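You operate a simulated robot arm through the tools that you are given. There is no shell and no other tool. Be economical: measure what you need, move in short steps, check, and stop when the job is done.

You are at the controls of a simulated two-armed robot. One attempt, no reset.

TASK
On the yellow tray field, fold the yellow polishing cloth in half.

The check looks at the end state, three seconds after you hand in, the way a careful person would. Anything else that was tipped, shoved, dropped, spilled or broken makes it a failure. Flat cloth is picked up by pressing the open fingertips on it (5 to 10 N) and closing them slowly along it; thin cloth reads only 2 to 8 mm in the jaws.

THE ROBOT
Two 6-joint arms with two-finger parallel grippers on one trunk, on a base that drives. Base frame: it is fixed to the floor where the robot stands at the start and does not move with it; the origin is under the middle of the robot, x ahead of it, y to its left, z up; the surface under the hand at the start is at about z = 0.8. Lengths are in m, angles in degrees, forces in N, time in s.
The left shoulder is at the start at [0.06, 0.187, 1.022], the right one opposite. With the tool pointing down near the work surface each hand reaches from about 0.28 to 0.64 m from the robot's upright axis, wherever it stands, measured 20 degrees to its own side. Places, roughly: yellow polishing cloth [0.5, 0, 0.8]; yellow tray field [0.5, 0.1, 0.8]. Payload 1.57 kg a hand.
Tool frame (each hand has its own): the origin (TCP) lies between the finger pads and is the grasp point; the fingertips stand 0.03 m ahead of it; z points along the fingers, y is the line along which they close. Largest opening 0.11 m; finger width 0.024, thickness 0.012; the body of the gripper, 0.048 by 0.112 m, starts 0.078 m behind the TCP.
Orientation is that of the tool frame in the base frame, as [roll, pitch, yaw] about the fixed x, y, z axes, in that order (R = Rz(yaw) Ry(pitch) Rx(roll)). With the fingers straight down and closing along the base's y, the tool's x points along the base's -x, its y along +y and its z along -z.

THE INTERFACE
- The arms move only by the tool apply_moves. It takes "left_steps", "right_steps" or both (then of equal length, played together; a hand with none holds still); each is text: rows parted by semicolons, each of 7 numbers parted by spaces: the shift along the base's x, y, z in m, then the turn, a rotation vector about the base's x, y, z in degrees, then the gripper command, from -1 (fully open) to 1 (shut), values between in proportion. In form: dx dy dz ax ay az hand; .... A call has 1 to 12 rows; each row shifts and turns the commanded pose from where the row before left it. Rows are played at 5 a second. More than 0.05 m and 8.6 degrees between two rows, or a gripper value outside its range, and nothing of the call is played. A pose out of reach is approached as far as the arm can. The call stops where the force on the tool passes 40 N (or 10 N more than at its start, if that is more) or the arm is blocked; 0.2 s more then pass. Each finger travels about 0.153 m/s and halts on what it meets, pressing with about 37 N; the grip force reading is that of the motor and also rises with nothing between the fingers. The clock runs only during rows and for 0.2 s after the last one: add rows that do not move to give the fingers time. The reply holds the time, the measured pose of the TCP, the force on the tool along the base axes, the opening and the grip force, in the units named above and with some noise, with the torque about the TCP (base axes, N m) and any sound that the robot's microphone picked up, and new pictures: "views" is both (left out), scene, wrist or none (wrist: the cameras of the hands that moved).
- Cameras (640 x 400 px; columns grow to the right, rows downward): "scene" is now at [0.0162, 0.023, 1.5587]; the picture's right is [0.14, -0.99, 0.00], its down [-0.81, -0.12, -0.57] and it looks along [0.57, 0.08, -0.82] (base axes); focal length 292 px, centre (320, 200). "left" rides on the left gripper at [0.07, -0.016, -0.141] in its tool frame; the picture's right is [0.23, 0.97, 0.00], its down [-0.86, 0.20, -0.48] and it looks along [-0.47, 0.11, 0.88] (tool axes); focal length 222 px, centre (320, 200). "right" rides on the right gripper at [0.07, 0.016, -0.141] in its tool frame; the picture's right is [-0.23, 0.97, 0.00], its down [-0.86, -0.20, -0.48] and it looks along [-0.47, -0.11, 0.88] (tool axes); focal length 222 px, centre (320, 200). There is no depth. A picture from a camera that has moved, and an enlarged one, comes with that camera's place and axes in the base frame and with its lens. The place of the scene camera against the robot may be out by one fixed shift of up to 0.018 m in any direction.
- slide_trunk(by): slides the trunk up (or, below 0, down) by that many m; the arms and the scene camera ride with it, the base frame stays. It gives what a move gives, with no picture.
- base_move(legs): drives the robot by 1 to 6 legs, each [ahead, left, turn to the left] in m, m and degrees, along the robot's own axes; the way and the turn of a leg run together, so that a leg with both is an arc; at most 1.5 m and 180 degrees a leg. The arms and the cameras ride along, it lands a little off, and it stops where it bumps. It gives what a move gives, and a new picture of the scene camera.
- aim_head(pan, tilt): turns the head with the scene camera to pan (to the left, within 86 degrees either way) and tilt (down, from -29 to 69), counted from straight ahead of the robot. It gives what a move gives, and a new picture of the scene camera.
- zoom(camera, box): a new picture of the part [left, top, right, bottom] of that camera's present view, enlarged. No time passes.
- close_job(): hands the job in; it is judged then, once.

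Go step by step. Nothing tells you exact positions but the pictures and the camera data: compare them with the known pose of the tool, close in by small moves and look again before you grip or let go. The budget is 120 turns and 260 pictures, counting those below and the enlarged ones. Unless the task says otherwise, let go and move clear before handing in, and close with one line.

The tools are called after "Request:" as a command line: name --argument value ..., lists and objects as JSON in quotes. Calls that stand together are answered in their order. apply_moves: Moves the arms, as the interface text tells. Its arguments: {"type":"object","properties":{"left_steps":{"type":"string"},"right_steps":{"type":"string"},"views":{"type":"string","enum":["both","scene","wrist","none"]}},"required":[]} The other tools are called the same way: slide_trunk (by) slides the trunk up or down; base_move (legs) drives the base; aim_head (pan, tilt) turns the head that bears the scene camera; zoom (camera, box) takes an enlarged picture of a part of a camera's view; close_job () hands the job in.

At the start:

```text
t: 0.0
left_tcp_pos: [0.4314, 0.184, 0.992]
left_tool_rot: [180.0, 0.0, -180.0]
left_wrist_force: [0.6, 0.6, -0.2]
left_ft_torque: [0.0, 0.02, -0.02]
left_finger_gap: 0.11
left_grasp_force: 0.1
right_tcp_pos: [0.4416, -0.1593, 0.9648]
right_tool_rot: [-180.0, 0.0, -180.0]
right_wrist_force: [0.3, -0.1, -0.4]
right_ft_torque: [0.04, -0.01, 0.02]
right_finger_gap: 0.1101
right_grasp_force: 0.1
trunk travel left (down, up): [-0.65, 0.34]
robot x, y, heading: [0.0017, -0.0002, 0.3]
head pan, tilt: [8.3, 55.1]
```

scene: 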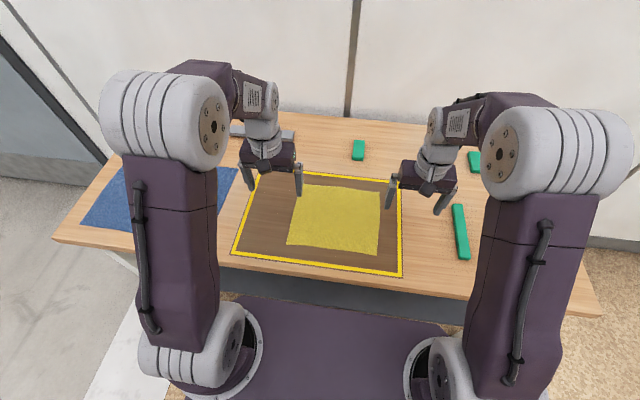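
right: 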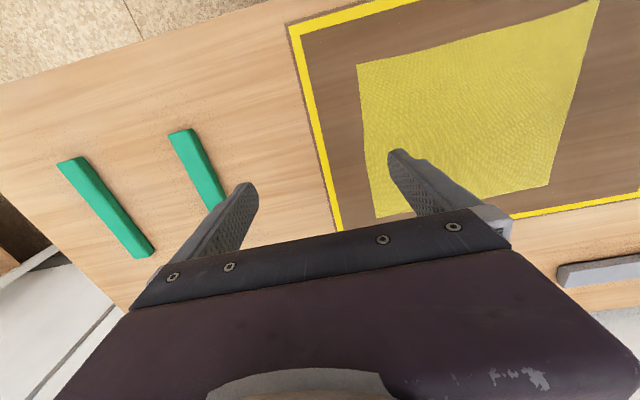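
left: 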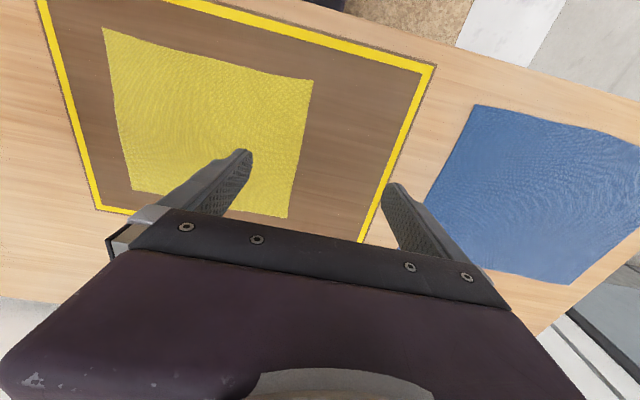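

The yellow cloth lies inside the tray. Both wrist cameras put its corners at about x 0.367 to 0.590 and y -0.098 to 0.161. I'll fold the near edge onto the far edge with both hands, first turning the hands so the fingers close along x above the near corners.

Request:
apply_moves --left_steps "-0.0051 -0.0035 -0.0084 0 0 -8.182 0.09; -0.0051 -0.0035 -0.0084 0 0 -8.182 0.09; -0.0051 -0.0035 -0.0084 0 0 -8.182 0.09; -0.0051 -0.0035 -0.0084 0 0 -8.182 0.09; -0.0051 -0.0035 -0.0084 0 0 -8.182 0.09; -0.0051 -0.0035 -0.0084 0 0 -8.182 0.09; -0.0051 -0.0035 -0.0084 0 0 -8.182 0.09; -0.0051 -0.0035 -0.0084 0 0 -8.182 0.09; -0.0051 -0.0035 -0.0084 0 0 -8.182 0.09; -0.0051 -0.0035 -0.0084 0 0 -8.182 0.09; -0.0051 -0.0035 -0.0084 0 0 -8.182 0.09; 0 0 0 0 0 0 0.09" --right_steps "-0.006 0.0069 -0.0059 0 0 8.182 0.09; -0.006 0.0069 -0.0059 0 0 8.182 0.09; -0.006 0.0069 -0.0059 0 0 8.182 0.09; -0.006 0.0069 -0.0059 0 0 8.182 0.09; -0.006 0.0069 -0.0059 0 0 8.182 0.09; -0.006 0.0069 -0.0059 0 0 8.182 0.09; -0.006 0.0069 -0.0059 0 0 8.182 0.09; -0.006 0.0069 -0.0059 0 0 8.182 0.09; -0.006 0.0069 -0.0059 0 0 8.182 0.09; -0.006 0.0069 -0.0059 0 0 8.182 0.09; -0.006 0.0069 -0.0059 0 0 8.182 0.09; 0 0 0 0 0 0 0.09"

```text
t: 2.6
left_tcp_pos: [0.3737, 0.1451, 0.8981]
left_tool_rot: [180.0, 0.0, 89.9]
left_wrist_force: [-0.7, -0.2, -0.4]
left_ft_torque: [-0.02, 0.0, 0.01]
left_finger_gap: 0.0501
left_grasp_force: 0.1
right_tcp_pos: [0.3759, -0.0842, 0.8985]
right_tool_rot: [-180.0, -0.2, -89.9]
right_wrist_force: [0.1, 0.4, -0.3]
right_ft_torque: [-0.03, 0.01, 0.01]
right_finger_gap: 0.05
right_grasp_force: 0.2
trunk travel left (down, up): [-0.65, 0.34]
robot x, y, heading: [-0.0013, -0.0022, -0.2]
head pan, tilt: [8.3, 55.1]
camera scene: at [0.0161, 0.023, 1.5587], right [0.14, -0.99, 0.0], down [-0.81, -0.12, -0.57], along [0.57, 0.08, -0.82], focal length 292 px, centre (320, 200)
camera right: at [0.3602, -0.1535, 1.0407], right [-0.97, 0.23, 0.0], down [0.2, 0.86, 0.48], along [0.11, 0.47, -0.88], focal length 222 px, centre (320, 200)
camera left: at [0.3578, 0.213, 1.0385], right [0.97, 0.23, 0.0], down [0.2, -0.86, 0.48], along [0.11, -0.47, -0.88], focal length 222 px, centre (320, 200)
```

scene: 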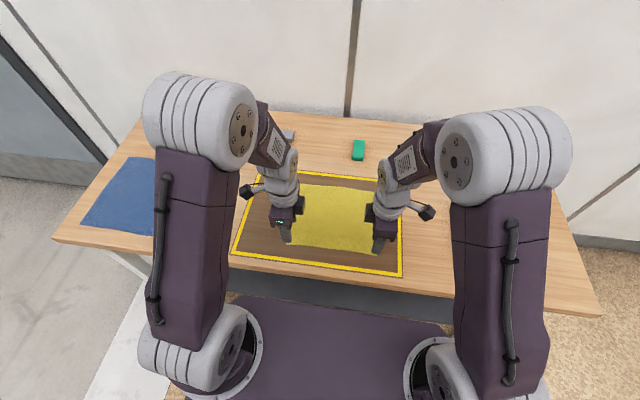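
right: 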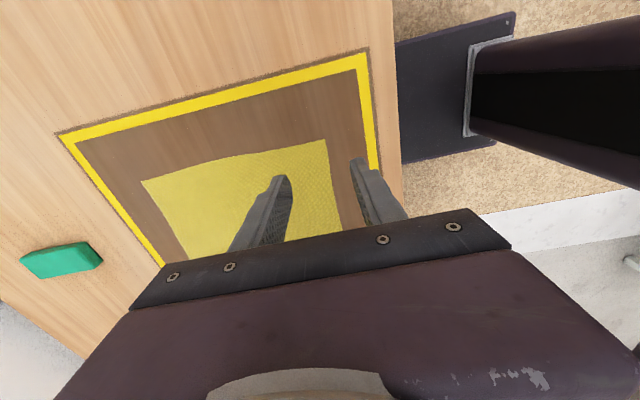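
left: 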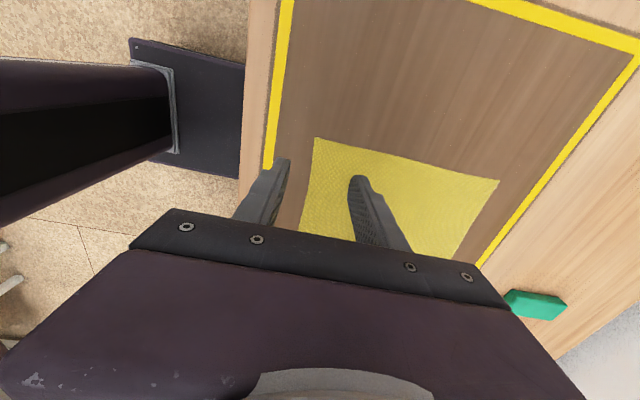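

The new wrist views confirm the near corners at about (0.366, -0.096) and (0.365, 0.158). The outer fingers are just off the cloth and the inner ones over it, so I'm lowering to just above the surface.

Request:
apply_moves --left_steps "0 0 -0.02 0 0 0 0.09; 0 0 -0.02 0 0 0 0.09; 0 0 -0.015 0 0 0 0.09; 0 0 -0.005 0 0 0 0.09; 0 0 0 0 0 0 0.09" --right_steps "0 0 -0.02 0 0 0 0.09; 0 0 -0.02 0 0 0 0.09; 0 0 -0.015 0 0 0 0.09; 0 0 -0.005 0 0 0 0.09; 0 0 0 0 0 0 0.09" --views "wrist"

```text
t: 3.8
left_tcp_pos: [0.3746, 0.1438, 0.8378]
left_tool_rot: [180.0, -0.2, 90.0]
left_wrist_force: [-0.2, 0.1, -0.5]
left_ft_torque: [-0.04, -0.01, 0.0]
left_finger_gap: 0.0499
left_grasp_force: 0.0
right_tcp_pos: [0.3767, -0.0829, 0.838]
right_tool_rot: [180.0, 0.1, -90.0]
right_wrist_force: [-0.2, 0.0, -0.7]
right_ft_torque: [-0.03, -0.01, -0.01]
right_finger_gap: 0.0501
right_grasp_force: 0.0
trunk travel left (down, up): [-0.65, 0.34]
robot x, y, heading: [-0.0004, 0.0005, -0.1]
head pan, tilt: [8.3, 55.1]
camera right: at [0.3607, -0.1521, 0.9814], right [-0.97, 0.23, 0.0], down [0.2, 0.85, 0.48], along [0.11, 0.47, -0.88], focal length 222 px, centre (320, 200)
camera left: at [0.3581, 0.2128, 0.978], right [0.97, 0.23, 0.0], down [0.2, -0.85, 0.48], along [0.11, -0.47, -0.88], focal length 222 px, centre (320, 200)
```

right: 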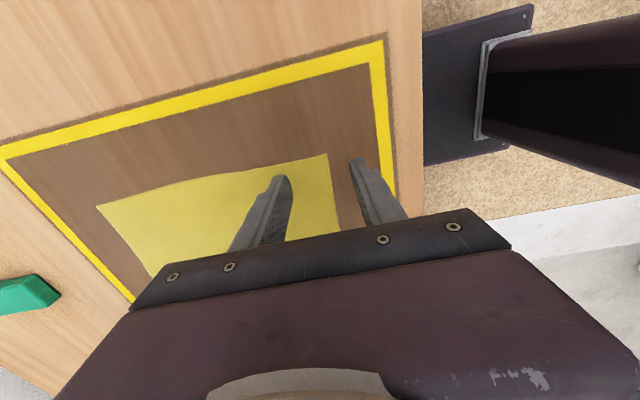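
left: 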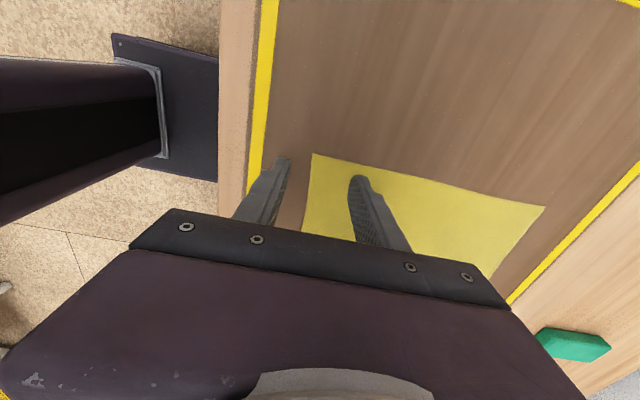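

The tips are about 8 mm above the mat, straddling the near edge. I'm lowering in fine steps to find contact.

Request:
apply_moves --left_steps "0 0 -0.003 0 0 0 0.09; 0 0 -0.002 0 0 0 0.09; 0 0 -0.002 0 0 0 0.09; 0 0 0 0 0 0 0.09" --right_steps "0 0 -0.003 0 0 0 0.09; 0 0 -0.002 0 0 0 0.09; 0 0 -0.002 0 0 0 0.09; 0 0 0 0 0 0 0.09" --views "none"

```text
t: 4.8
left_tcp_pos: [0.3747, 0.1465, 0.8312]
left_tool_rot: [179.9, 0.0, 90.0]
left_wrist_force: [0.3, 1.0, 8.8]
left_ft_torque: [0.1, -0.25, 0.05]
left_finger_gap: 0.0499
left_grasp_force: 0.1
right_tcp_pos: [0.3755, -0.0815, 0.8328]
right_tool_rot: [-179.9, 0.0, -90.1]
right_wrist_force: [0.6, 0.5, -0.2]
right_ft_torque: [-0.01, -0.01, 0.01]
right_finger_gap: 0.05
right_grasp_force: 0.1
trunk travel left (down, up): [-0.65, 0.34]
robot x, y, heading: [-0.0029, -0.0025, -0.0]
head pan, tilt: [8.3, 55.1]
```

The left hand presses with about 9 N through its inner finger on the cloth. The right hand isn't touching yet, so I'm lowering it a little more.

Request:
apply_moves --right_steps "0 0 -0.001 0 0 0 0.09; 0 0 -0.0005 0 0 0 0.09; 0 0 0 0 0 0 0.09" --views "none"

```text
t: 5.6
left_tcp_pos: [0.3758, 0.1459, 0.8319]
left_tool_rot: [179.8, 0.0, 90.1]
left_wrist_force: [0.6, 1.4, 12.2]
left_ft_torque: [0.14, -0.39, 0.03]
left_finger_gap: 0.0506
left_grasp_force: 0.1
right_tcp_pos: [0.3757, -0.0831, 0.831]
right_tool_rot: [-179.8, 0.1, -90.0]
right_wrist_force: [0.0, 0.6, 0.0]
right_ft_torque: [-0.02, -0.01, -0.01]
right_finger_gap: 0.0501
right_grasp_force: 0.1
trunk travel left (down, up): [-0.65, 0.34]
robot x, y, heading: [-0.0008, 0.0012, -0.1]
head pan, tilt: [8.3, 55.1]
```

Request:
apply_moves --left_steps "0 0 0.0003 0 0 0 0.09; 0 0 0 0 0 0 0.09; 0 0 0 0 0 0 0.09" --right_steps "0 0 -0.001 0 0 0 0.09; 0 0 -0.0005 0 0 0 0.09; 0 0 0 0 0 0 0.09" --views "none"

```text
t: 6.4
left_tcp_pos: [0.3742, 0.1462, 0.8316]
left_tool_rot: [179.8, 0.0, 90.0]
left_wrist_force: [-0.6, -0.4, 0.4]
left_ft_torque: [0.0, 0.06, 0.0]
left_finger_gap: 0.0501
left_grasp_force: 0.0
right_tcp_pos: [0.3763, -0.0827, 0.8316]
right_tool_rot: [-179.9, 0.0, -89.9]
right_wrist_force: [0.5, -1.5, 20.5]
right_ft_torque: [-0.08, -0.61, -0.04]
right_finger_gap: 0.0501
right_grasp_force: 0.1
trunk travel left (down, up): [-0.65, 0.34]
robot x, y, heading: [-0.0014, -0.0026, 0.1]
head pan, tilt: [8.3, 55.1]
```

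Contact is stiff: right about 20 N, left nearly 0. I'm trimming both and then closing slowly.

Request:
apply_moves --left_steps "0 0 -0.0003 0 0 0 0.09; 0 0 0 0 0 0 0.09" --right_steps "0 0 0.0005 0 0 0 0.09; 0 0 0 0 0 0 0.09" --views "none"

```text
t: 7.0
left_tcp_pos: [0.3728, 0.1449, 0.8326]
left_tool_rot: [179.9, 0.0, 90.0]
left_wrist_force: [0.1, 0.3, 0.0]
left_ft_torque: [0.02, 0.0, 0.01]
left_finger_gap: 0.0502
left_grasp_force: 0.1
right_tcp_pos: [0.3749, -0.0816, 0.8316]
right_tool_rot: [-179.7, 0.1, -90.1]
right_wrist_force: [1.3, -4.4, 27.3]
right_ft_torque: [-0.22, -0.85, -0.13]
right_finger_gap: 0.0514
right_grasp_force: 0.6
trunk travel left (down, up): [-0.65, 0.34]
robot x, y, heading: [-0.0015, 0.0001, 0.1]
head pan, tilt: [8.3, 55.1]
```

Request:
apply_moves --left_steps "0 0 -0.0005 0 0 0 0.09; 0 0 0 0 0 0 0.09; 0 0 0 0 0 0 0.09" --right_steps "0 0 0.0007 0 0 0 0.09; 0 0 0 0 0 0 0.09; 0 0 0 0 0 0 0.09" --views "none"

```text
t: 7.8
left_tcp_pos: [0.3762, 0.1454, 0.8312]
left_tool_rot: [179.9, 0.1, 90.0]
left_wrist_force: [0.7, 0.4, 0.2]
left_ft_torque: [-0.02, 0.0, -0.01]
left_finger_gap: 0.05
left_grasp_force: 0.0
right_tcp_pos: [0.3759, -0.0825, 0.8309]
right_tool_rot: [-180.0, 0.0, -90.0]
right_wrist_force: [1.4, -2.0, 14.7]
right_ft_torque: [-0.11, -0.49, -0.01]
right_finger_gap: 0.0511
right_grasp_force: 0.4
trunk travel left (down, up): [-0.65, 0.34]
robot x, y, heading: [-0.0008, -0.0018, 0.0]
head pan, tilt: [8.3, 55.1]
```

The right hand now presses with about 15 N. I'll ease it slightly and close it slowly while the left hand comes down a touch.

Request:
apply_moves --right_steps "0 0 0.0003 0 0 0 0.09; 0 0 0 0 0 0 0.2; 0 0 0 0 0 0 0.3; 0 0 0 0 0 0 0.4; 0 0 0 0 0 0 0.5; 0 0 0 0 0 0 0.6; 0 0 0 0 0 0 0.7; 0 0 0 0 0 0 0.8; 0 0 0 0 0 0 0.9; 0 0 0 0 0 0 1; 0 0 0 0 0 0 1; 0 0 0 0 0 0 1" --left_steps "0 0 -0.0005 0 0 0 0.09; 0 0 0 0 0 0 0.09; 0 0 0 0 0 0 0.09; 0 0 0 0 0 0 0.09; 0 0 0 0 0 0 0.09; 0 0 0 0 0 0 0.09; 0 0 0 0 0 0 0.09; 0 0 0 0 0 0 0.09; 0 0 0 0 0 0 0.09; 0 0 0 0 0 0 0.09; 0 0 0 0 0 0 0.09; 0 0 0 0 0 0 0.09" --views "wrist"

```text
t: 10.4
left_tcp_pos: [0.3756, 0.1452, 0.8306]
left_tool_rot: [179.9, 0.0, 90.0]
left_wrist_force: [-1.2, 2.4, 9.2]
left_ft_torque: [0.14, -0.32, 0.07]
left_finger_gap: 0.0497
left_grasp_force: 0.0
right_tcp_pos: [0.375, -0.083, 0.8312]
right_tool_rot: [180.0, 0.0, -90.0]
right_wrist_force: [0.9, 0.0, 1.3]
right_ft_torque: [0.04, -0.01, 0.0]
right_finger_gap: 0.0063
right_grasp_force: 25.8
trunk travel left (down, up): [-0.65, 0.34]
robot x, y, heading: [0.0042, -0.0007, -0.1]
head pan, tilt: [8.3, 55.1]
camera right: at [0.3593, -0.1519, 0.9739], right [-0.97, 0.23, 0.0], down [0.2, 0.86, 0.48], along [0.11, 0.47, -0.88], focal length 222 px, centre (320, 200)
camera left: at [0.3571, 0.2138, 0.9715], right [0.97, 0.23, 0.0], down [0.2, -0.85, 0.48], along [0.11, -0.47, -0.88], focal length 222 px, centre (320, 200)
```

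right: 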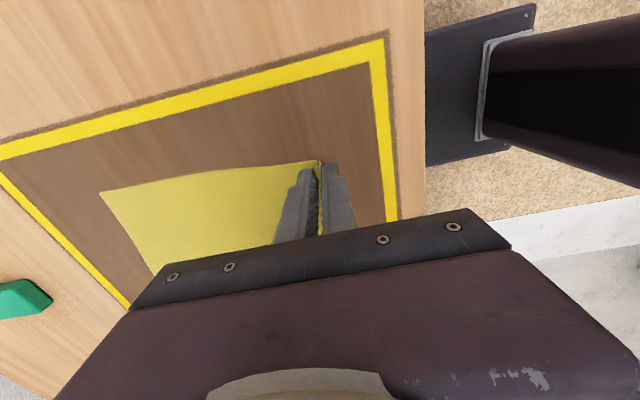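
left: 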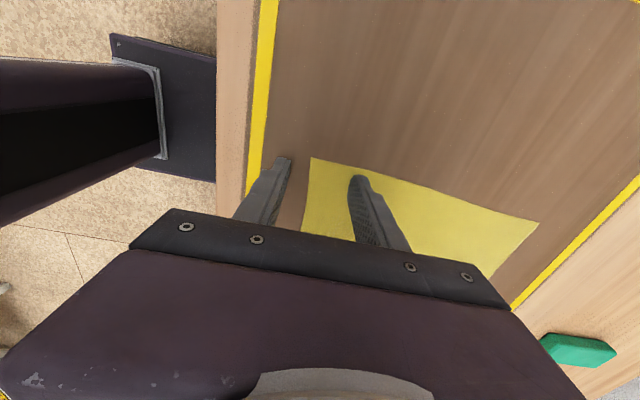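

The right hand holds the cloth edge, with a 6.3 mm gap and the edge visible between the pads. The left hand presses with 9 N, so I'm closing it slowly.

Request:
apply_moves --left_steps "0 0 0 0 0 0 0.2; 0 0 0 0 0 0 0.3; 0 0 0 0 0 0 0.4; 0 0 0 0 0 0 0.5; 0 0 0 0 0 0 0.6; 0 0 0 0 0 0 0.7; 0 0 0 0 0 0 0.8; 0 0 0 0 0 0 0.9; 0 0 0 0 0 0 1; 0 0 0 0 0 0 1; 0 0 0 0 0 0 1" --views "wrist"

```text
t: 12.8
left_tcp_pos: [0.3742, 0.1455, 0.8311]
left_tool_rot: [179.9, 0.1, 90.0]
left_wrist_force: [-0.3, -0.3, 8.2]
left_ft_torque: [0.04, -0.1, -0.02]
left_finger_gap: 0.0016
left_grasp_force: 23.5
right_tcp_pos: [0.3763, -0.082, 0.8315]
right_tool_rot: [180.0, 0.1, -90.0]
right_wrist_force: [-0.2, 0.4, 1.5]
right_ft_torque: [0.0, -0.02, 0.01]
right_finger_gap: 0.0062
right_grasp_force: 26.0
trunk travel left (down, up): [-0.65, 0.34]
robot x, y, heading: [0.0024, -0.0005, 0.1]
head pan, tilt: [8.3, 55.1]
camera left: at [0.3573, 0.2135, 0.9716], right [0.97, 0.23, 0.0], down [0.2, -0.86, 0.48], along [0.11, -0.47, -0.88], focal length 222 px, centre (320, 200)
```

left: 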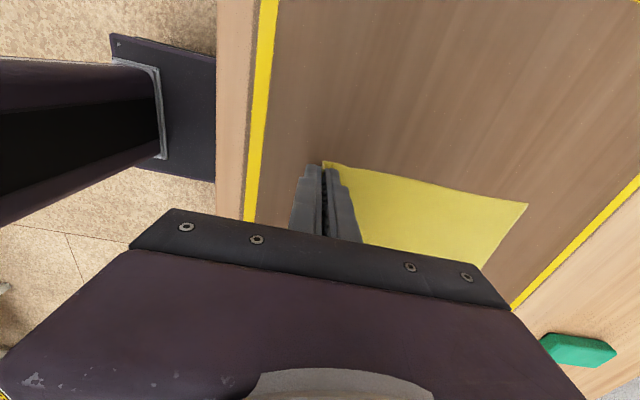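

The left gap reads only 1.6 mm, so I'm zooming in to see whether cloth is in the jaws.

Request:
zoom --camera "left" --box '[260, 140, 420, 240]'

Request:
zoom --camera "right" --box '[240, 140, 400, 240]'

```text
4.00 times, centred on (340, 190) of left
camera zoom: at [0.3573, 0.2135, 0.9716], right [0.97, 0.23, 0.0], down [0.2, -0.86, 0.48], along [0.11, -0.47, -0.88], focal length 888 px, centre (240, 240)
```

zoom: 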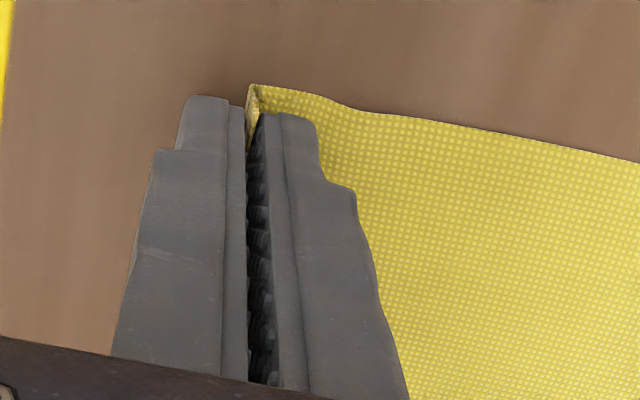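

```text
4.00 times, centred on (320, 190) of right
camera zoom: at [0.3593, -0.1522, 0.9738], right [-0.97, 0.23, 0.0], down [0.2, 0.85, 0.48], along [0.11, 0.47, -0.88], focal length 888 px, centre (320, 240)
```

zoom: 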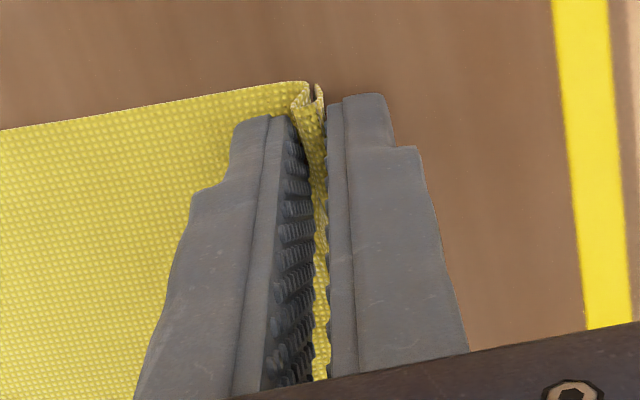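

The cloth edge is in both jaws, though the left has only a small bite. I'm lifting both gently by 3 cm to test the hold.

Request:
apply_moves --left_steps "0 0 0.01 0 0 0 1; 0.002 0 0.01 0 0 0 1; 0.003 0 0.01 0 0 0 1; 0 0 0 0 0 0 1" --right_steps "0 0 0.01 0 0 0 1; 0.002 0 0.01 0 0 0 1; 0.003 0 0.01 0 0 0 1; 0 0 0 0 0 0 1"

```text
t: 13.8
left_tcp_pos: [0.381, 0.1454, 0.86]
left_tool_rot: [-180.0, 0.1, 90.0]
left_wrist_force: [-0.7, -0.5, -1.0]
left_ft_torque: [0.0, 0.02, 0.05]
left_finger_gap: 0.0019
left_grasp_force: 23.4
right_tcp_pos: [0.3807, -0.0827, 0.8613]
right_tool_rot: [-179.9, 0.0, -90.0]
right_wrist_force: [-0.8, 1.0, 0.9]
right_ft_torque: [0.02, 0.0, -0.01]
right_finger_gap: 0.0065
right_grasp_force: 25.8
trunk travel left (down, up): [-0.65, 0.34]
robot x, y, heading: [-0.0011, 0.0033, -0.0]
head pan, tilt: [8.3, 55.1]
camera scene: at [0.0162, 0.023, 1.5587], right [0.14, -0.99, 0.0], down [-0.81, -0.12, -0.57], along [0.57, 0.08, -0.82], focal length 292 px, centre (320, 200)
camera right: at [0.3641, -0.1535, 1.0032], right [-0.97, 0.23, 0.0], down [0.2, 0.85, 0.48], along [0.11, 0.47, -0.88], focal length 222 px, centre (320, 200)
camera left: at [0.3637, 0.214, 1.0], right [0.97, 0.23, 0.0], down [0.2, -0.86, 0.48], along [0.11, -0.47, -0.88], focal length 222 px, centre (320, 200)
```

scene: 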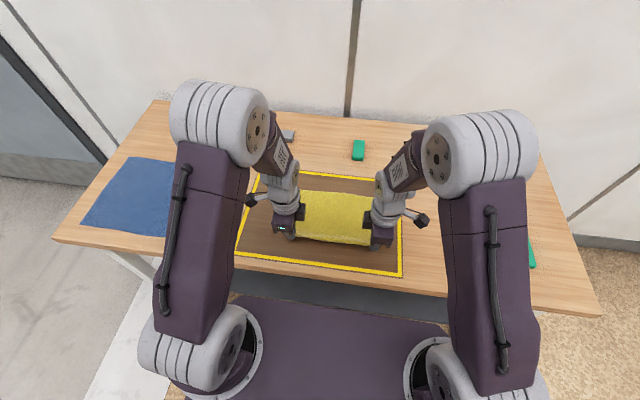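
right: 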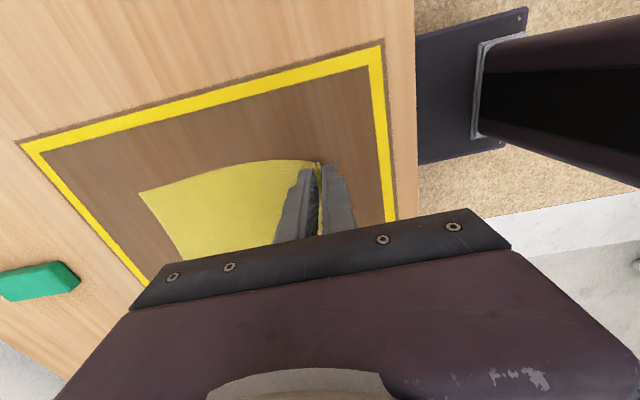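
left: 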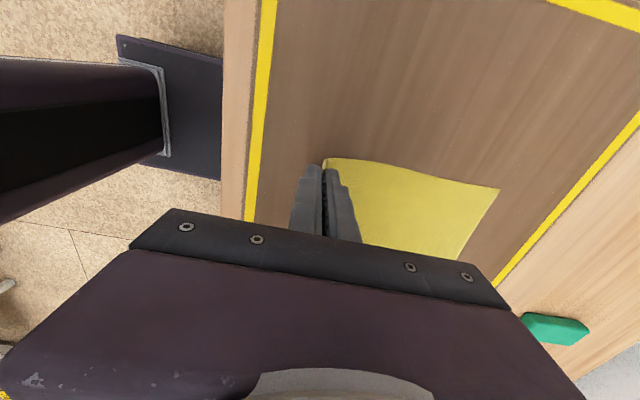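

Both corners hold and come up with the cloth. Closing dragged the cloth about 2 cm toward me, so its far edge is now at about x 0.563, still in the tray. I'm carrying the near edge over in an arc and stopping above the far edge to look.

Request:
apply_moves --left_steps "0.009 0 0.02 0 0 0 1; 0.015 0 0.02 0 0 0 1; 0.02 0 0.015 0 0 0 1; 0.025 0 0.005 0 0 0 1; 0.025 0 0 0 0 0 1; 0.025 0 -0.01 0 0 0 1; 0.02 0 -0.015 0 0 0 1; 0.01 0 -0.01 0 0 0 1; 0 0 0 0 0 0 1" --right_steps "0.009 0 0.02 0 0 0 1; 0.015 0 0.02 0 0 0 1; 0.02 0 0.015 0 0 0 1; 0.025 0 0.005 0 0 0 1; 0.025 0 0 0 0 0 1; 0.025 0 -0.01 0 0 0 1; 0.02 0 -0.015 0 0 0 1; 0.01 0 -0.01 0 0 0 1; 0 0 0 0 0 0 1"

```text
t: 15.8
left_tcp_pos: [0.5312, 0.1447, 0.8873]
left_tool_rot: [-180.0, -0.1, 90.1]
left_wrist_force: [0.1, -0.4, -0.9]
left_ft_torque: [0.0, 0.0, 0.01]
left_finger_gap: 0.0017
left_grasp_force: 23.8
right_tcp_pos: [0.5302, -0.0822, 0.8856]
right_tool_rot: [180.0, 0.0, -89.9]
right_wrist_force: [0.1, 0.4, -0.1]
right_ft_torque: [-0.03, -0.02, -0.02]
right_finger_gap: 0.0061
right_grasp_force: 26.2
trunk travel left (down, up): [-0.65, 0.34]
robot x, y, heading: [-0.003, 0.0018, -0.0]
head pan, tilt: [8.3, 55.1]
camera scene: at [0.0158, 0.023, 1.5587], right [0.14, -0.99, 0.0], down [-0.81, -0.12, -0.57], along [0.57, 0.08, -0.82], focal length 292 px, centre (320, 200)
camera right: at [0.5145, -0.1513, 1.0285], right [-0.97, 0.23, 0.0], down [0.2, 0.86, 0.48], along [0.11, 0.47, -0.88], focal length 222 px, centre (320, 200)
camera left: at [0.5135, 0.213, 1.028], right [0.97, 0.23, 0.0], down [0.2, -0.86, 0.48], along [0.11, -0.47, -0.88], focal length 222 px, centre (320, 200)
```

scene: 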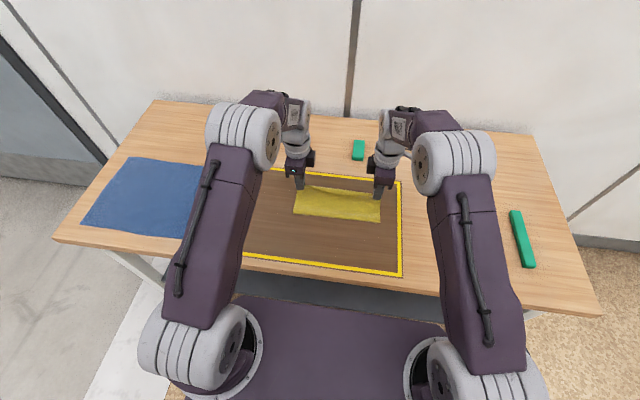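
right: 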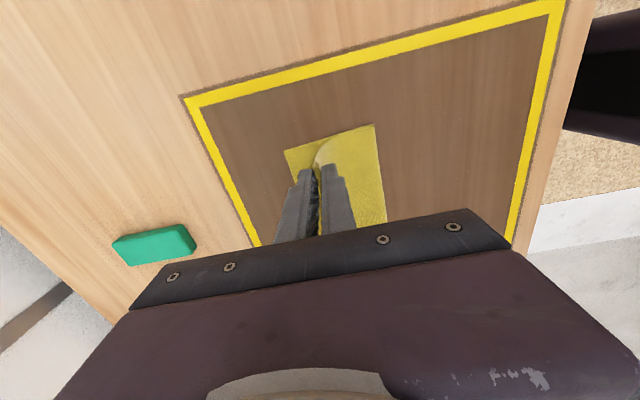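
left: 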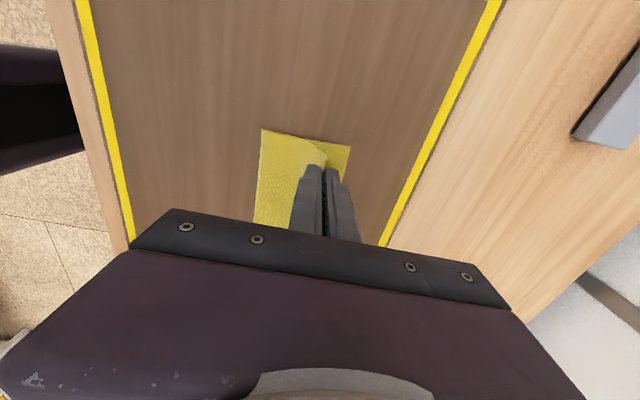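

The far edge is still at about x 0.562, and the fold is forming near x 0.467. I'm zooming in to see how far the edge sticks up into the jaws.

Request:
zoom --camera "left" --box '[240, 110, 400, 210]'

Request:
zoom --camera "right" --box '[240, 110, 400, 210]'

Request:
zoom --camera "scene" --box '[260, 140, 420, 240]'

```text
4.00 times, centred on (320, 160) of left
camera zoom: at [0.5135, 0.213, 1.028], right [0.97, 0.23, 0.0], down [0.2, -0.86, 0.48], along [0.11, -0.47, -0.88], focal length 888 px, centre (320, 360)
```

zoom: 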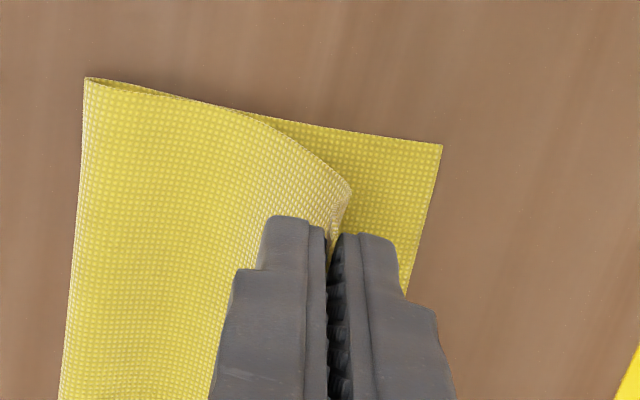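

```text
4.00 times, centred on (320, 160) of right
camera zoom: at [0.5145, -0.1513, 1.0285], right [-0.97, 0.23, 0.0], down [0.2, 0.86, 0.48], along [0.11, 0.47, -0.88], focal length 888 px, centre (320, 360)
```

zoom: 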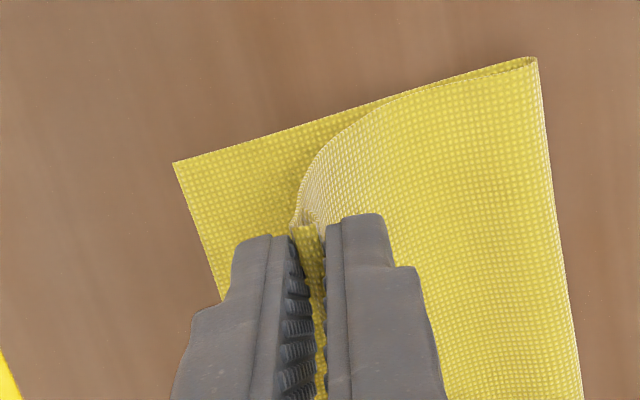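

```text
4.00 times, centred on (340, 190) of scene
camera zoom: at [0.0158, 0.023, 1.5587], right [0.14, -0.99, 0.0], down [-0.81, -0.12, -0.57], along [0.57, 0.08, -0.82], focal length 1170 px, centre (240, 240)
```

zoom: 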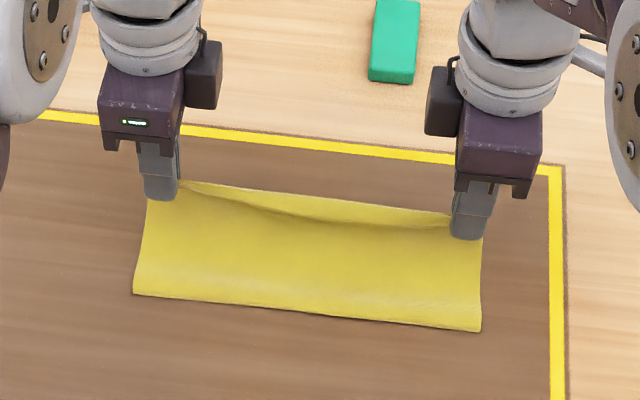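

The bites are short, about 0.5–1 cm. I'm moving the grips to about x 0.551 so the edges meet, and lowering to just above the lower layer.

Request:
apply_moves --left_steps "0.007 0 -0.012 0 0 0 1; 0.006 0 -0.012 0 0 0 1; 0.005 0 -0.012 0 0 0 1; 0.002 0 -0.01 0 0 0 1; 0 0 0 0 0 0 1" --right_steps "0.007 0 -0.012 0 0 0 1; 0.007 0 -0.012 0 0 0 1; 0.006 0 -0.012 0 0 0 1; 0.003 0 -0.01 0 0 0 1; 0 0 0 0 0 0 1"

```text
t: 17.0
left_tcp_pos: [0.5503, 0.1465, 0.8383]
left_tool_rot: [-180.0, 0.0, 89.9]
left_wrist_force: [-0.2, -0.4, -0.4]
left_ft_torque: [0.02, 0.02, 0.02]
left_finger_gap: 0.0021
left_grasp_force: 23.7
right_tcp_pos: [0.5532, -0.0818, 0.8392]
right_tool_rot: [-180.0, 0.0, -90.1]
right_wrist_force: [-0.5, -0.4, -0.2]
right_ft_torque: [0.0, 0.01, 0.02]
right_finger_gap: 0.0062
right_grasp_force: 26.1
trunk travel left (down, up): [-0.65, 0.34]
robot x, y, heading: [-0.004, -0.0007, -0.2]
head pan, tilt: [8.3, 55.1]
camera scene: at [0.0158, 0.023, 1.5587], right [0.14, -0.99, 0.0], down [-0.81, -0.12, -0.57], along [0.57, 0.08, -0.82], focal length 292 px, centre (320, 200)
camera right: at [0.5381, -0.1509, 0.9817], right [-0.97, 0.23, 0.0], down [0.2, 0.86, 0.48], along [0.11, 0.47, -0.88], focal length 222 px, centre (320, 200)
camera left: at [0.5319, 0.2146, 0.9794], right [0.97, 0.23, 0.0], down [0.2, -0.86, 0.48], along [0.11, -0.47, -0.88], focal length 222 px, centre (320, 200)
```

scene: 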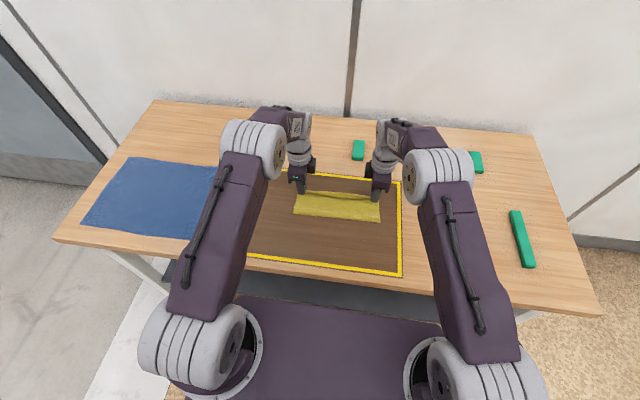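
right: 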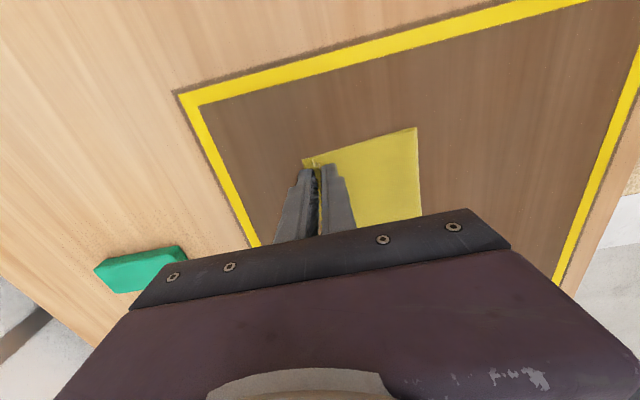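
left: 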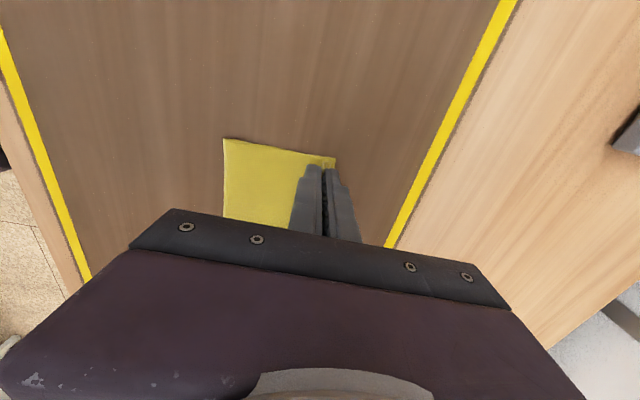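

The edges line up well. I'm lowering about 3.5 mm more, then opening the fingers slowly.

Request:
apply_moves --left_steps "0 0 -0.002 0 0 0 1; 0 0 -0.0012 0 0 0 1; 0 0 0 0 0 0 0.9; 0 0 0 0 0 0 0.8; 0 0 0 0 0 0 0.65; 0 0 0 0 0 0 0.5; 0 0 0 0 0 0 0.5" --right_steps "0 0 -0.002 0 0 0 1; 0 0 -0.002 0 0 0 1; 0 0 0 0 0 0 0.9; 0 0 0 0 0 0 0.8; 0 0 0 0 0 0 0.65; 0 0 0 0 0 0 0.5; 0 0 0 0 0 0 0.5" --views "wrist"

```text
t: 18.6
left_tcp_pos: [0.5489, 0.1448, 0.8351]
left_tool_rot: [179.9, 0.0, 90.0]
left_wrist_force: [-0.4, 0.4, 0.1]
left_ft_torque: [0.0, -0.03, -0.01]
left_finger_gap: 0.0275
left_grasp_force: 0.1
right_tcp_pos: [0.5541, -0.0821, 0.8348]
right_tool_rot: [-180.0, 0.0, -90.0]
right_wrist_force: [0.4, -0.2, 0.3]
right_ft_torque: [0.01, 0.0, 0.01]
right_finger_gap: 0.0271
right_grasp_force: 0.1
trunk travel left (down, up): [-0.65, 0.34]
robot x, y, heading: [0.0042, 0.0011, -0.1]
head pan, tilt: [8.3, 55.1]
camera right: at [0.5383, -0.1515, 0.978], right [-0.97, 0.23, 0.0], down [0.2, 0.86, 0.48], along [0.11, 0.47, -0.88], focal length 222 px, centre (320, 200)
camera left: at [0.5321, 0.2138, 0.9762], right [0.97, 0.23, 0.0], down [0.2, -0.85, 0.48], along [0.11, -0.47, -0.88], focal length 222 px, centre (320, 200)
```

right: 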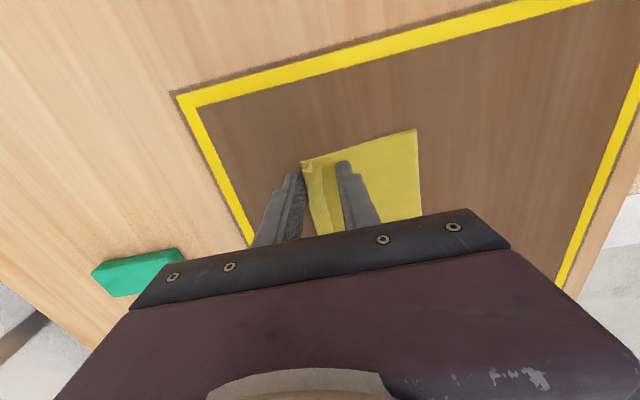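
left: 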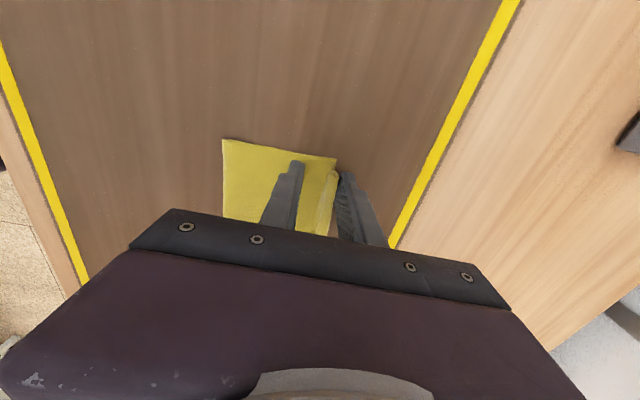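

Both corners are released and lie close to the far edge. I'm opening a bit more, lifting straight up and looking.

Request:
apply_moves --left_steps "0 0 0.005 0 0 0 0.4; 0 0 0.015 0 0 0 0.3; 0 0 0.03 0 0 0 0.3; 0 0 0.04 0 0 0 0.3; 0 0.04 0.02 0 0 0 0.3; 0 0 0 0 0 0 0.3" --right_steps "0 0 0.005 0 0 0 0.4; 0 0 0.015 0 0 0 0.3; 0 0 0.03 0 0 0 0.3; 0 0 0.04 0 0 0 0.3; 0 -0.04 0.02 0 0 0 0.3; 0 0 0 0 0 0 0.3"

Request:
zoom --camera "scene" --box '[260, 150, 420, 250]'

Request:
zoom --camera "right" --box '[280, 60, 600, 260]'

Request:
zoom --camera "left" --box '[80, 60, 400, 260]'

```text
t: 20.0
left_tcp_pos: [0.5509, 0.1853, 0.9456]
left_tool_rot: [-180.0, 0.0, 90.0]
left_wrist_force: [0.5, -0.5, -0.1]
left_ft_torque: [0.03, 0.01, 0.02]
left_finger_gap: 0.0383
left_grasp_force: 0.0
right_tcp_pos: [0.5533, -0.1245, 0.9456]
right_tool_rot: [179.9, 0.0, -89.9]
right_wrist_force: [0.1, -0.4, 1.0]
right_ft_torque: [-0.04, -0.02, 0.0]
right_finger_gap: 0.0384
right_grasp_force: 0.0
trunk travel left (down, up): [-0.65, 0.34]
robot x, y, heading: [0.0002, 0.0024, 0.1]
head pan, tilt: [8.3, 55.1]
camera scene: at [0.0167, 0.0231, 1.5587], right [0.14, -0.99, 0.0], down [-0.81, -0.12, -0.57], along [0.57, 0.08, -0.82], focal length 292 px, centre (320, 200)
camera right: at [0.5372, -0.1943, 1.0884], right [-0.97, 0.23, 0.0], down [0.2, 0.86, 0.48], along [0.11, 0.47, -0.88], focal length 222 px, centre (320, 200)
camera left: at [0.5346, 0.2541, 1.0867], right [0.97, 0.23, 0.0], down [0.2, -0.86, 0.48], along [0.11, -0.47, -0.88], focal length 222 px, centre (320, 200)
```

scene: 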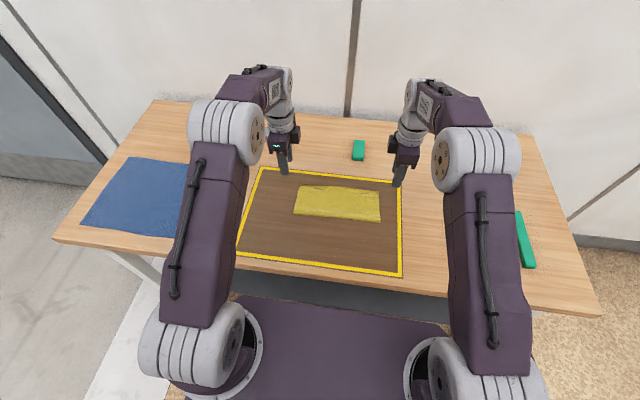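
right: 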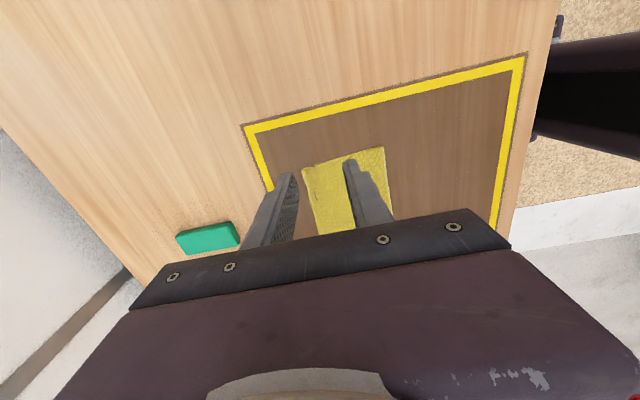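
left: 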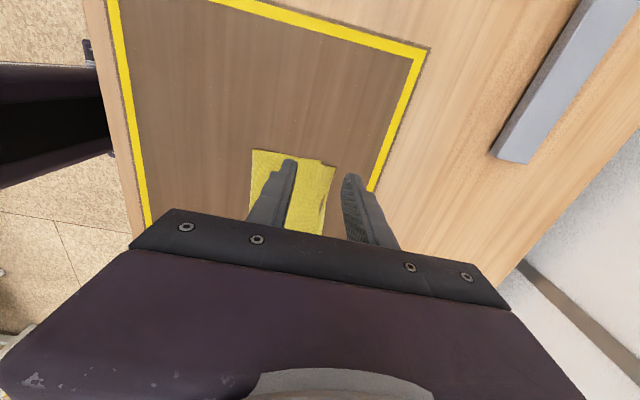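

```text
4.00 times, centred on (340, 200) of scene
camera zoom: at [0.0167, 0.0231, 1.5587], right [0.14, -0.99, 0.0], down [-0.81, -0.12, -0.57], along [0.57, 0.08, -0.82], focal length 1170 px, centre (240, 200)
```

zoom: 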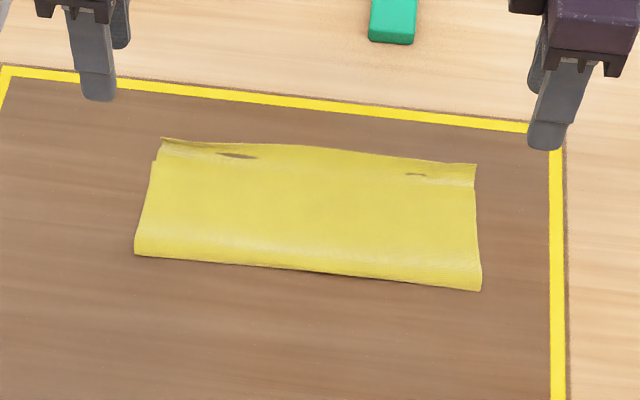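

```text
2.00 times, centred on (440, 160) of right
camera zoom: at [0.5372, -0.1943, 1.0884], right [-0.97, 0.23, 0.0], down [0.2, 0.86, 0.48], along [0.11, 0.47, -0.88], focal length 444 px, centre (80, 280)
```

zoom: 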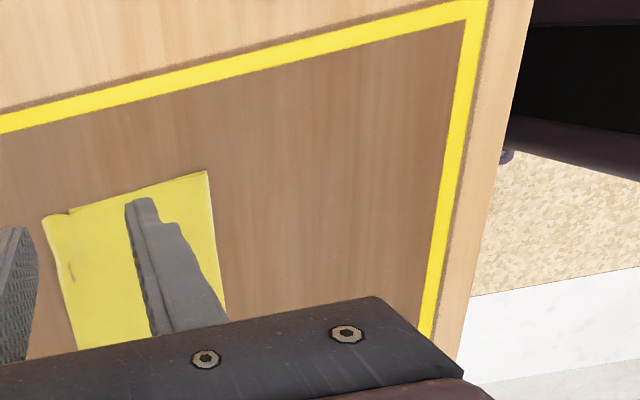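

```text
2.00 times, centred on (240, 160) of left
camera zoom: at [0.5346, 0.2541, 1.0867], right [0.97, 0.23, 0.0], down [0.2, -0.86, 0.48], along [0.11, -0.47, -0.88], focal length 444 px, centre (480, 280)
```

zoom: 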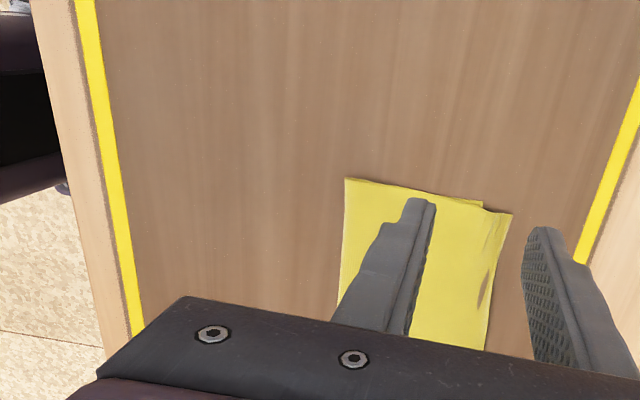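

The cloth is folded in half inside the tray, with the top edge perhaps 1 cm past the bottom edge. I'm moving the hands clear for a proper look at the alignment.

Request:
apply_moves --left_steps "-0.02 0.03 0.03 0 0 0 0.3; -0.02 0.03 0.02 0 0 0 0.3; -0.02 0.03 0 0 0 0 0.3; 0 0 0 0 0 0 0.3" --right_steps "-0.02 -0.03 0.03 0 0 0 0.3; -0.02 -0.03 0.02 0 0 0 0.3; -0.02 -0.03 0 0 0 0 0.3; 0 0 0 0 0 0 0.3"

Request:
zoom --camera "scene" --box '[280, 170, 400, 245]'

Request:
zoom --camera "left" --box '[200, 80, 440, 230]'

Request:
zoom --camera "right" --box '[200, 80, 440, 230]'

```text
t: 21.0
left_tcp_pos: [0.4892, 0.2723, 0.9973]
left_tool_rot: [180.0, 0.0, 90.0]
left_wrist_force: [0.7, -0.4, 0.0]
left_ft_torque: [0.01, 0.01, 0.0]
left_finger_gap: 0.0385
left_grasp_force: 0.1
right_tcp_pos: [0.4896, -0.2132, 0.993]
right_tool_rot: [-180.0, 0.0, -90.1]
right_wrist_force: [0.1, -0.3, -0.1]
right_ft_torque: [0.0, 0.05, -0.01]
right_finger_gap: 0.0385
right_grasp_force: 0.1
trunk travel left (down, up): [-0.65, 0.34]
robot x, y, heading: [0.002, -0.0022, -0.2]
head pan, tilt: [8.3, 55.1]
camera scene: at [0.0167, 0.023, 1.5587], right [0.14, -0.99, 0.0], down [-0.81, -0.12, -0.57], along [0.57, 0.08, -0.82], focal length 292 px, centre (320, 200)
camera right: at [0.4744, -0.2834, 1.1359], right [-0.97, 0.23, 0.0], down [0.2, 0.86, 0.48], along [0.11, 0.47, -0.88], focal length 222 px, centre (320, 200)
camera left: at [0.4727, 0.3413, 1.1379], right [0.97, 0.23, 0.0], down [0.2, -0.86, 0.48], along [0.11, -0.47, -0.88], focal length 222 px, centre (320, 200)
```

scene: 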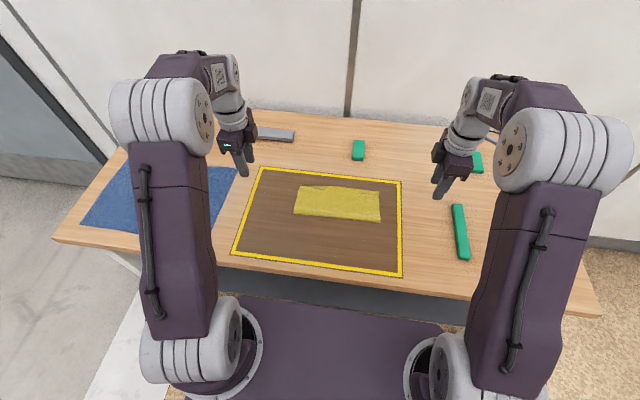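
right: 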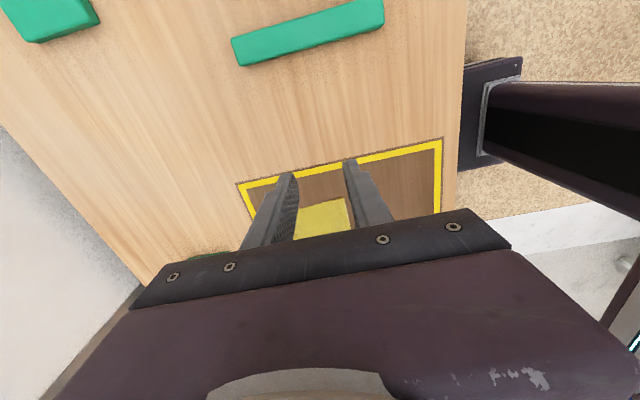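
left: 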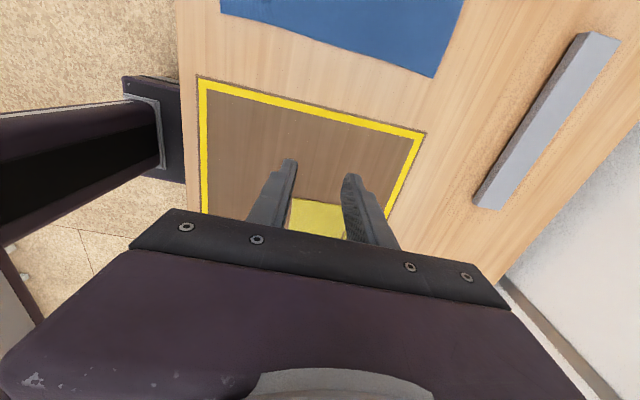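

```text
5.33 times, centred on (340, 208) of scene
camera zoom: at [0.0167, 0.023, 1.5587], right [0.14, -0.99, 0.0], down [-0.81, -0.12, -0.57], along [0.57, 0.08, -0.82], focal length 1560 px, centre (213, 160)
```

zoom: 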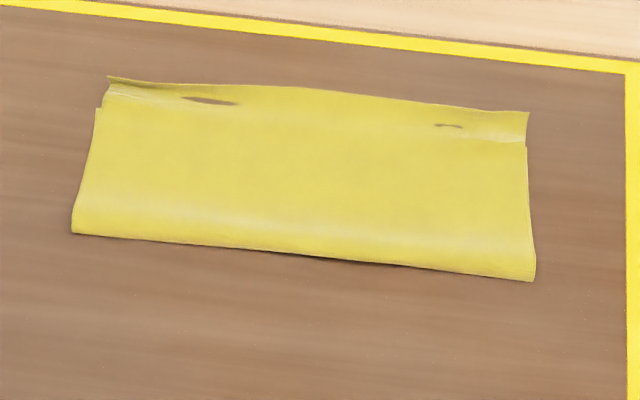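

```text
2.67 times, centred on (320, 155) of left
camera zoom: at [0.4727, 0.3413, 1.1379], right [0.97, 0.23, 0.0], down [0.2, -0.86, 0.48], along [0.11, -0.47, -0.88], focal length 592 px, centre (320, 320)
```

zoom: 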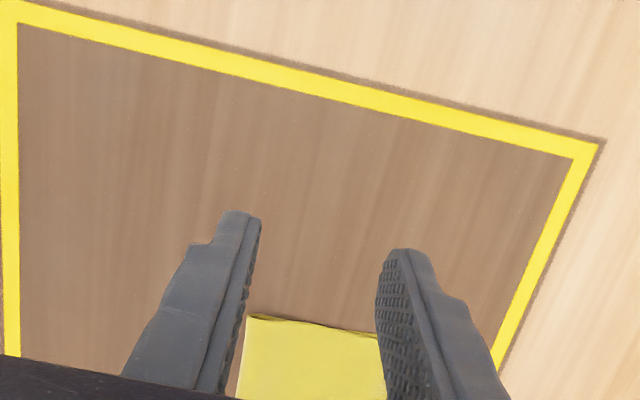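

```text
2.67 times, centred on (320, 155) of right
camera zoom: at [0.4744, -0.2834, 1.1359], right [-0.97, 0.23, 0.0], down [0.2, 0.86, 0.48], along [0.11, 0.47, -0.88], focal length 592 px, centre (320, 320)
```

zoom: 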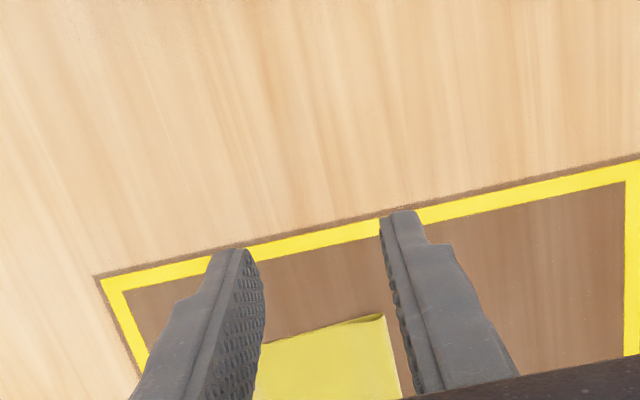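

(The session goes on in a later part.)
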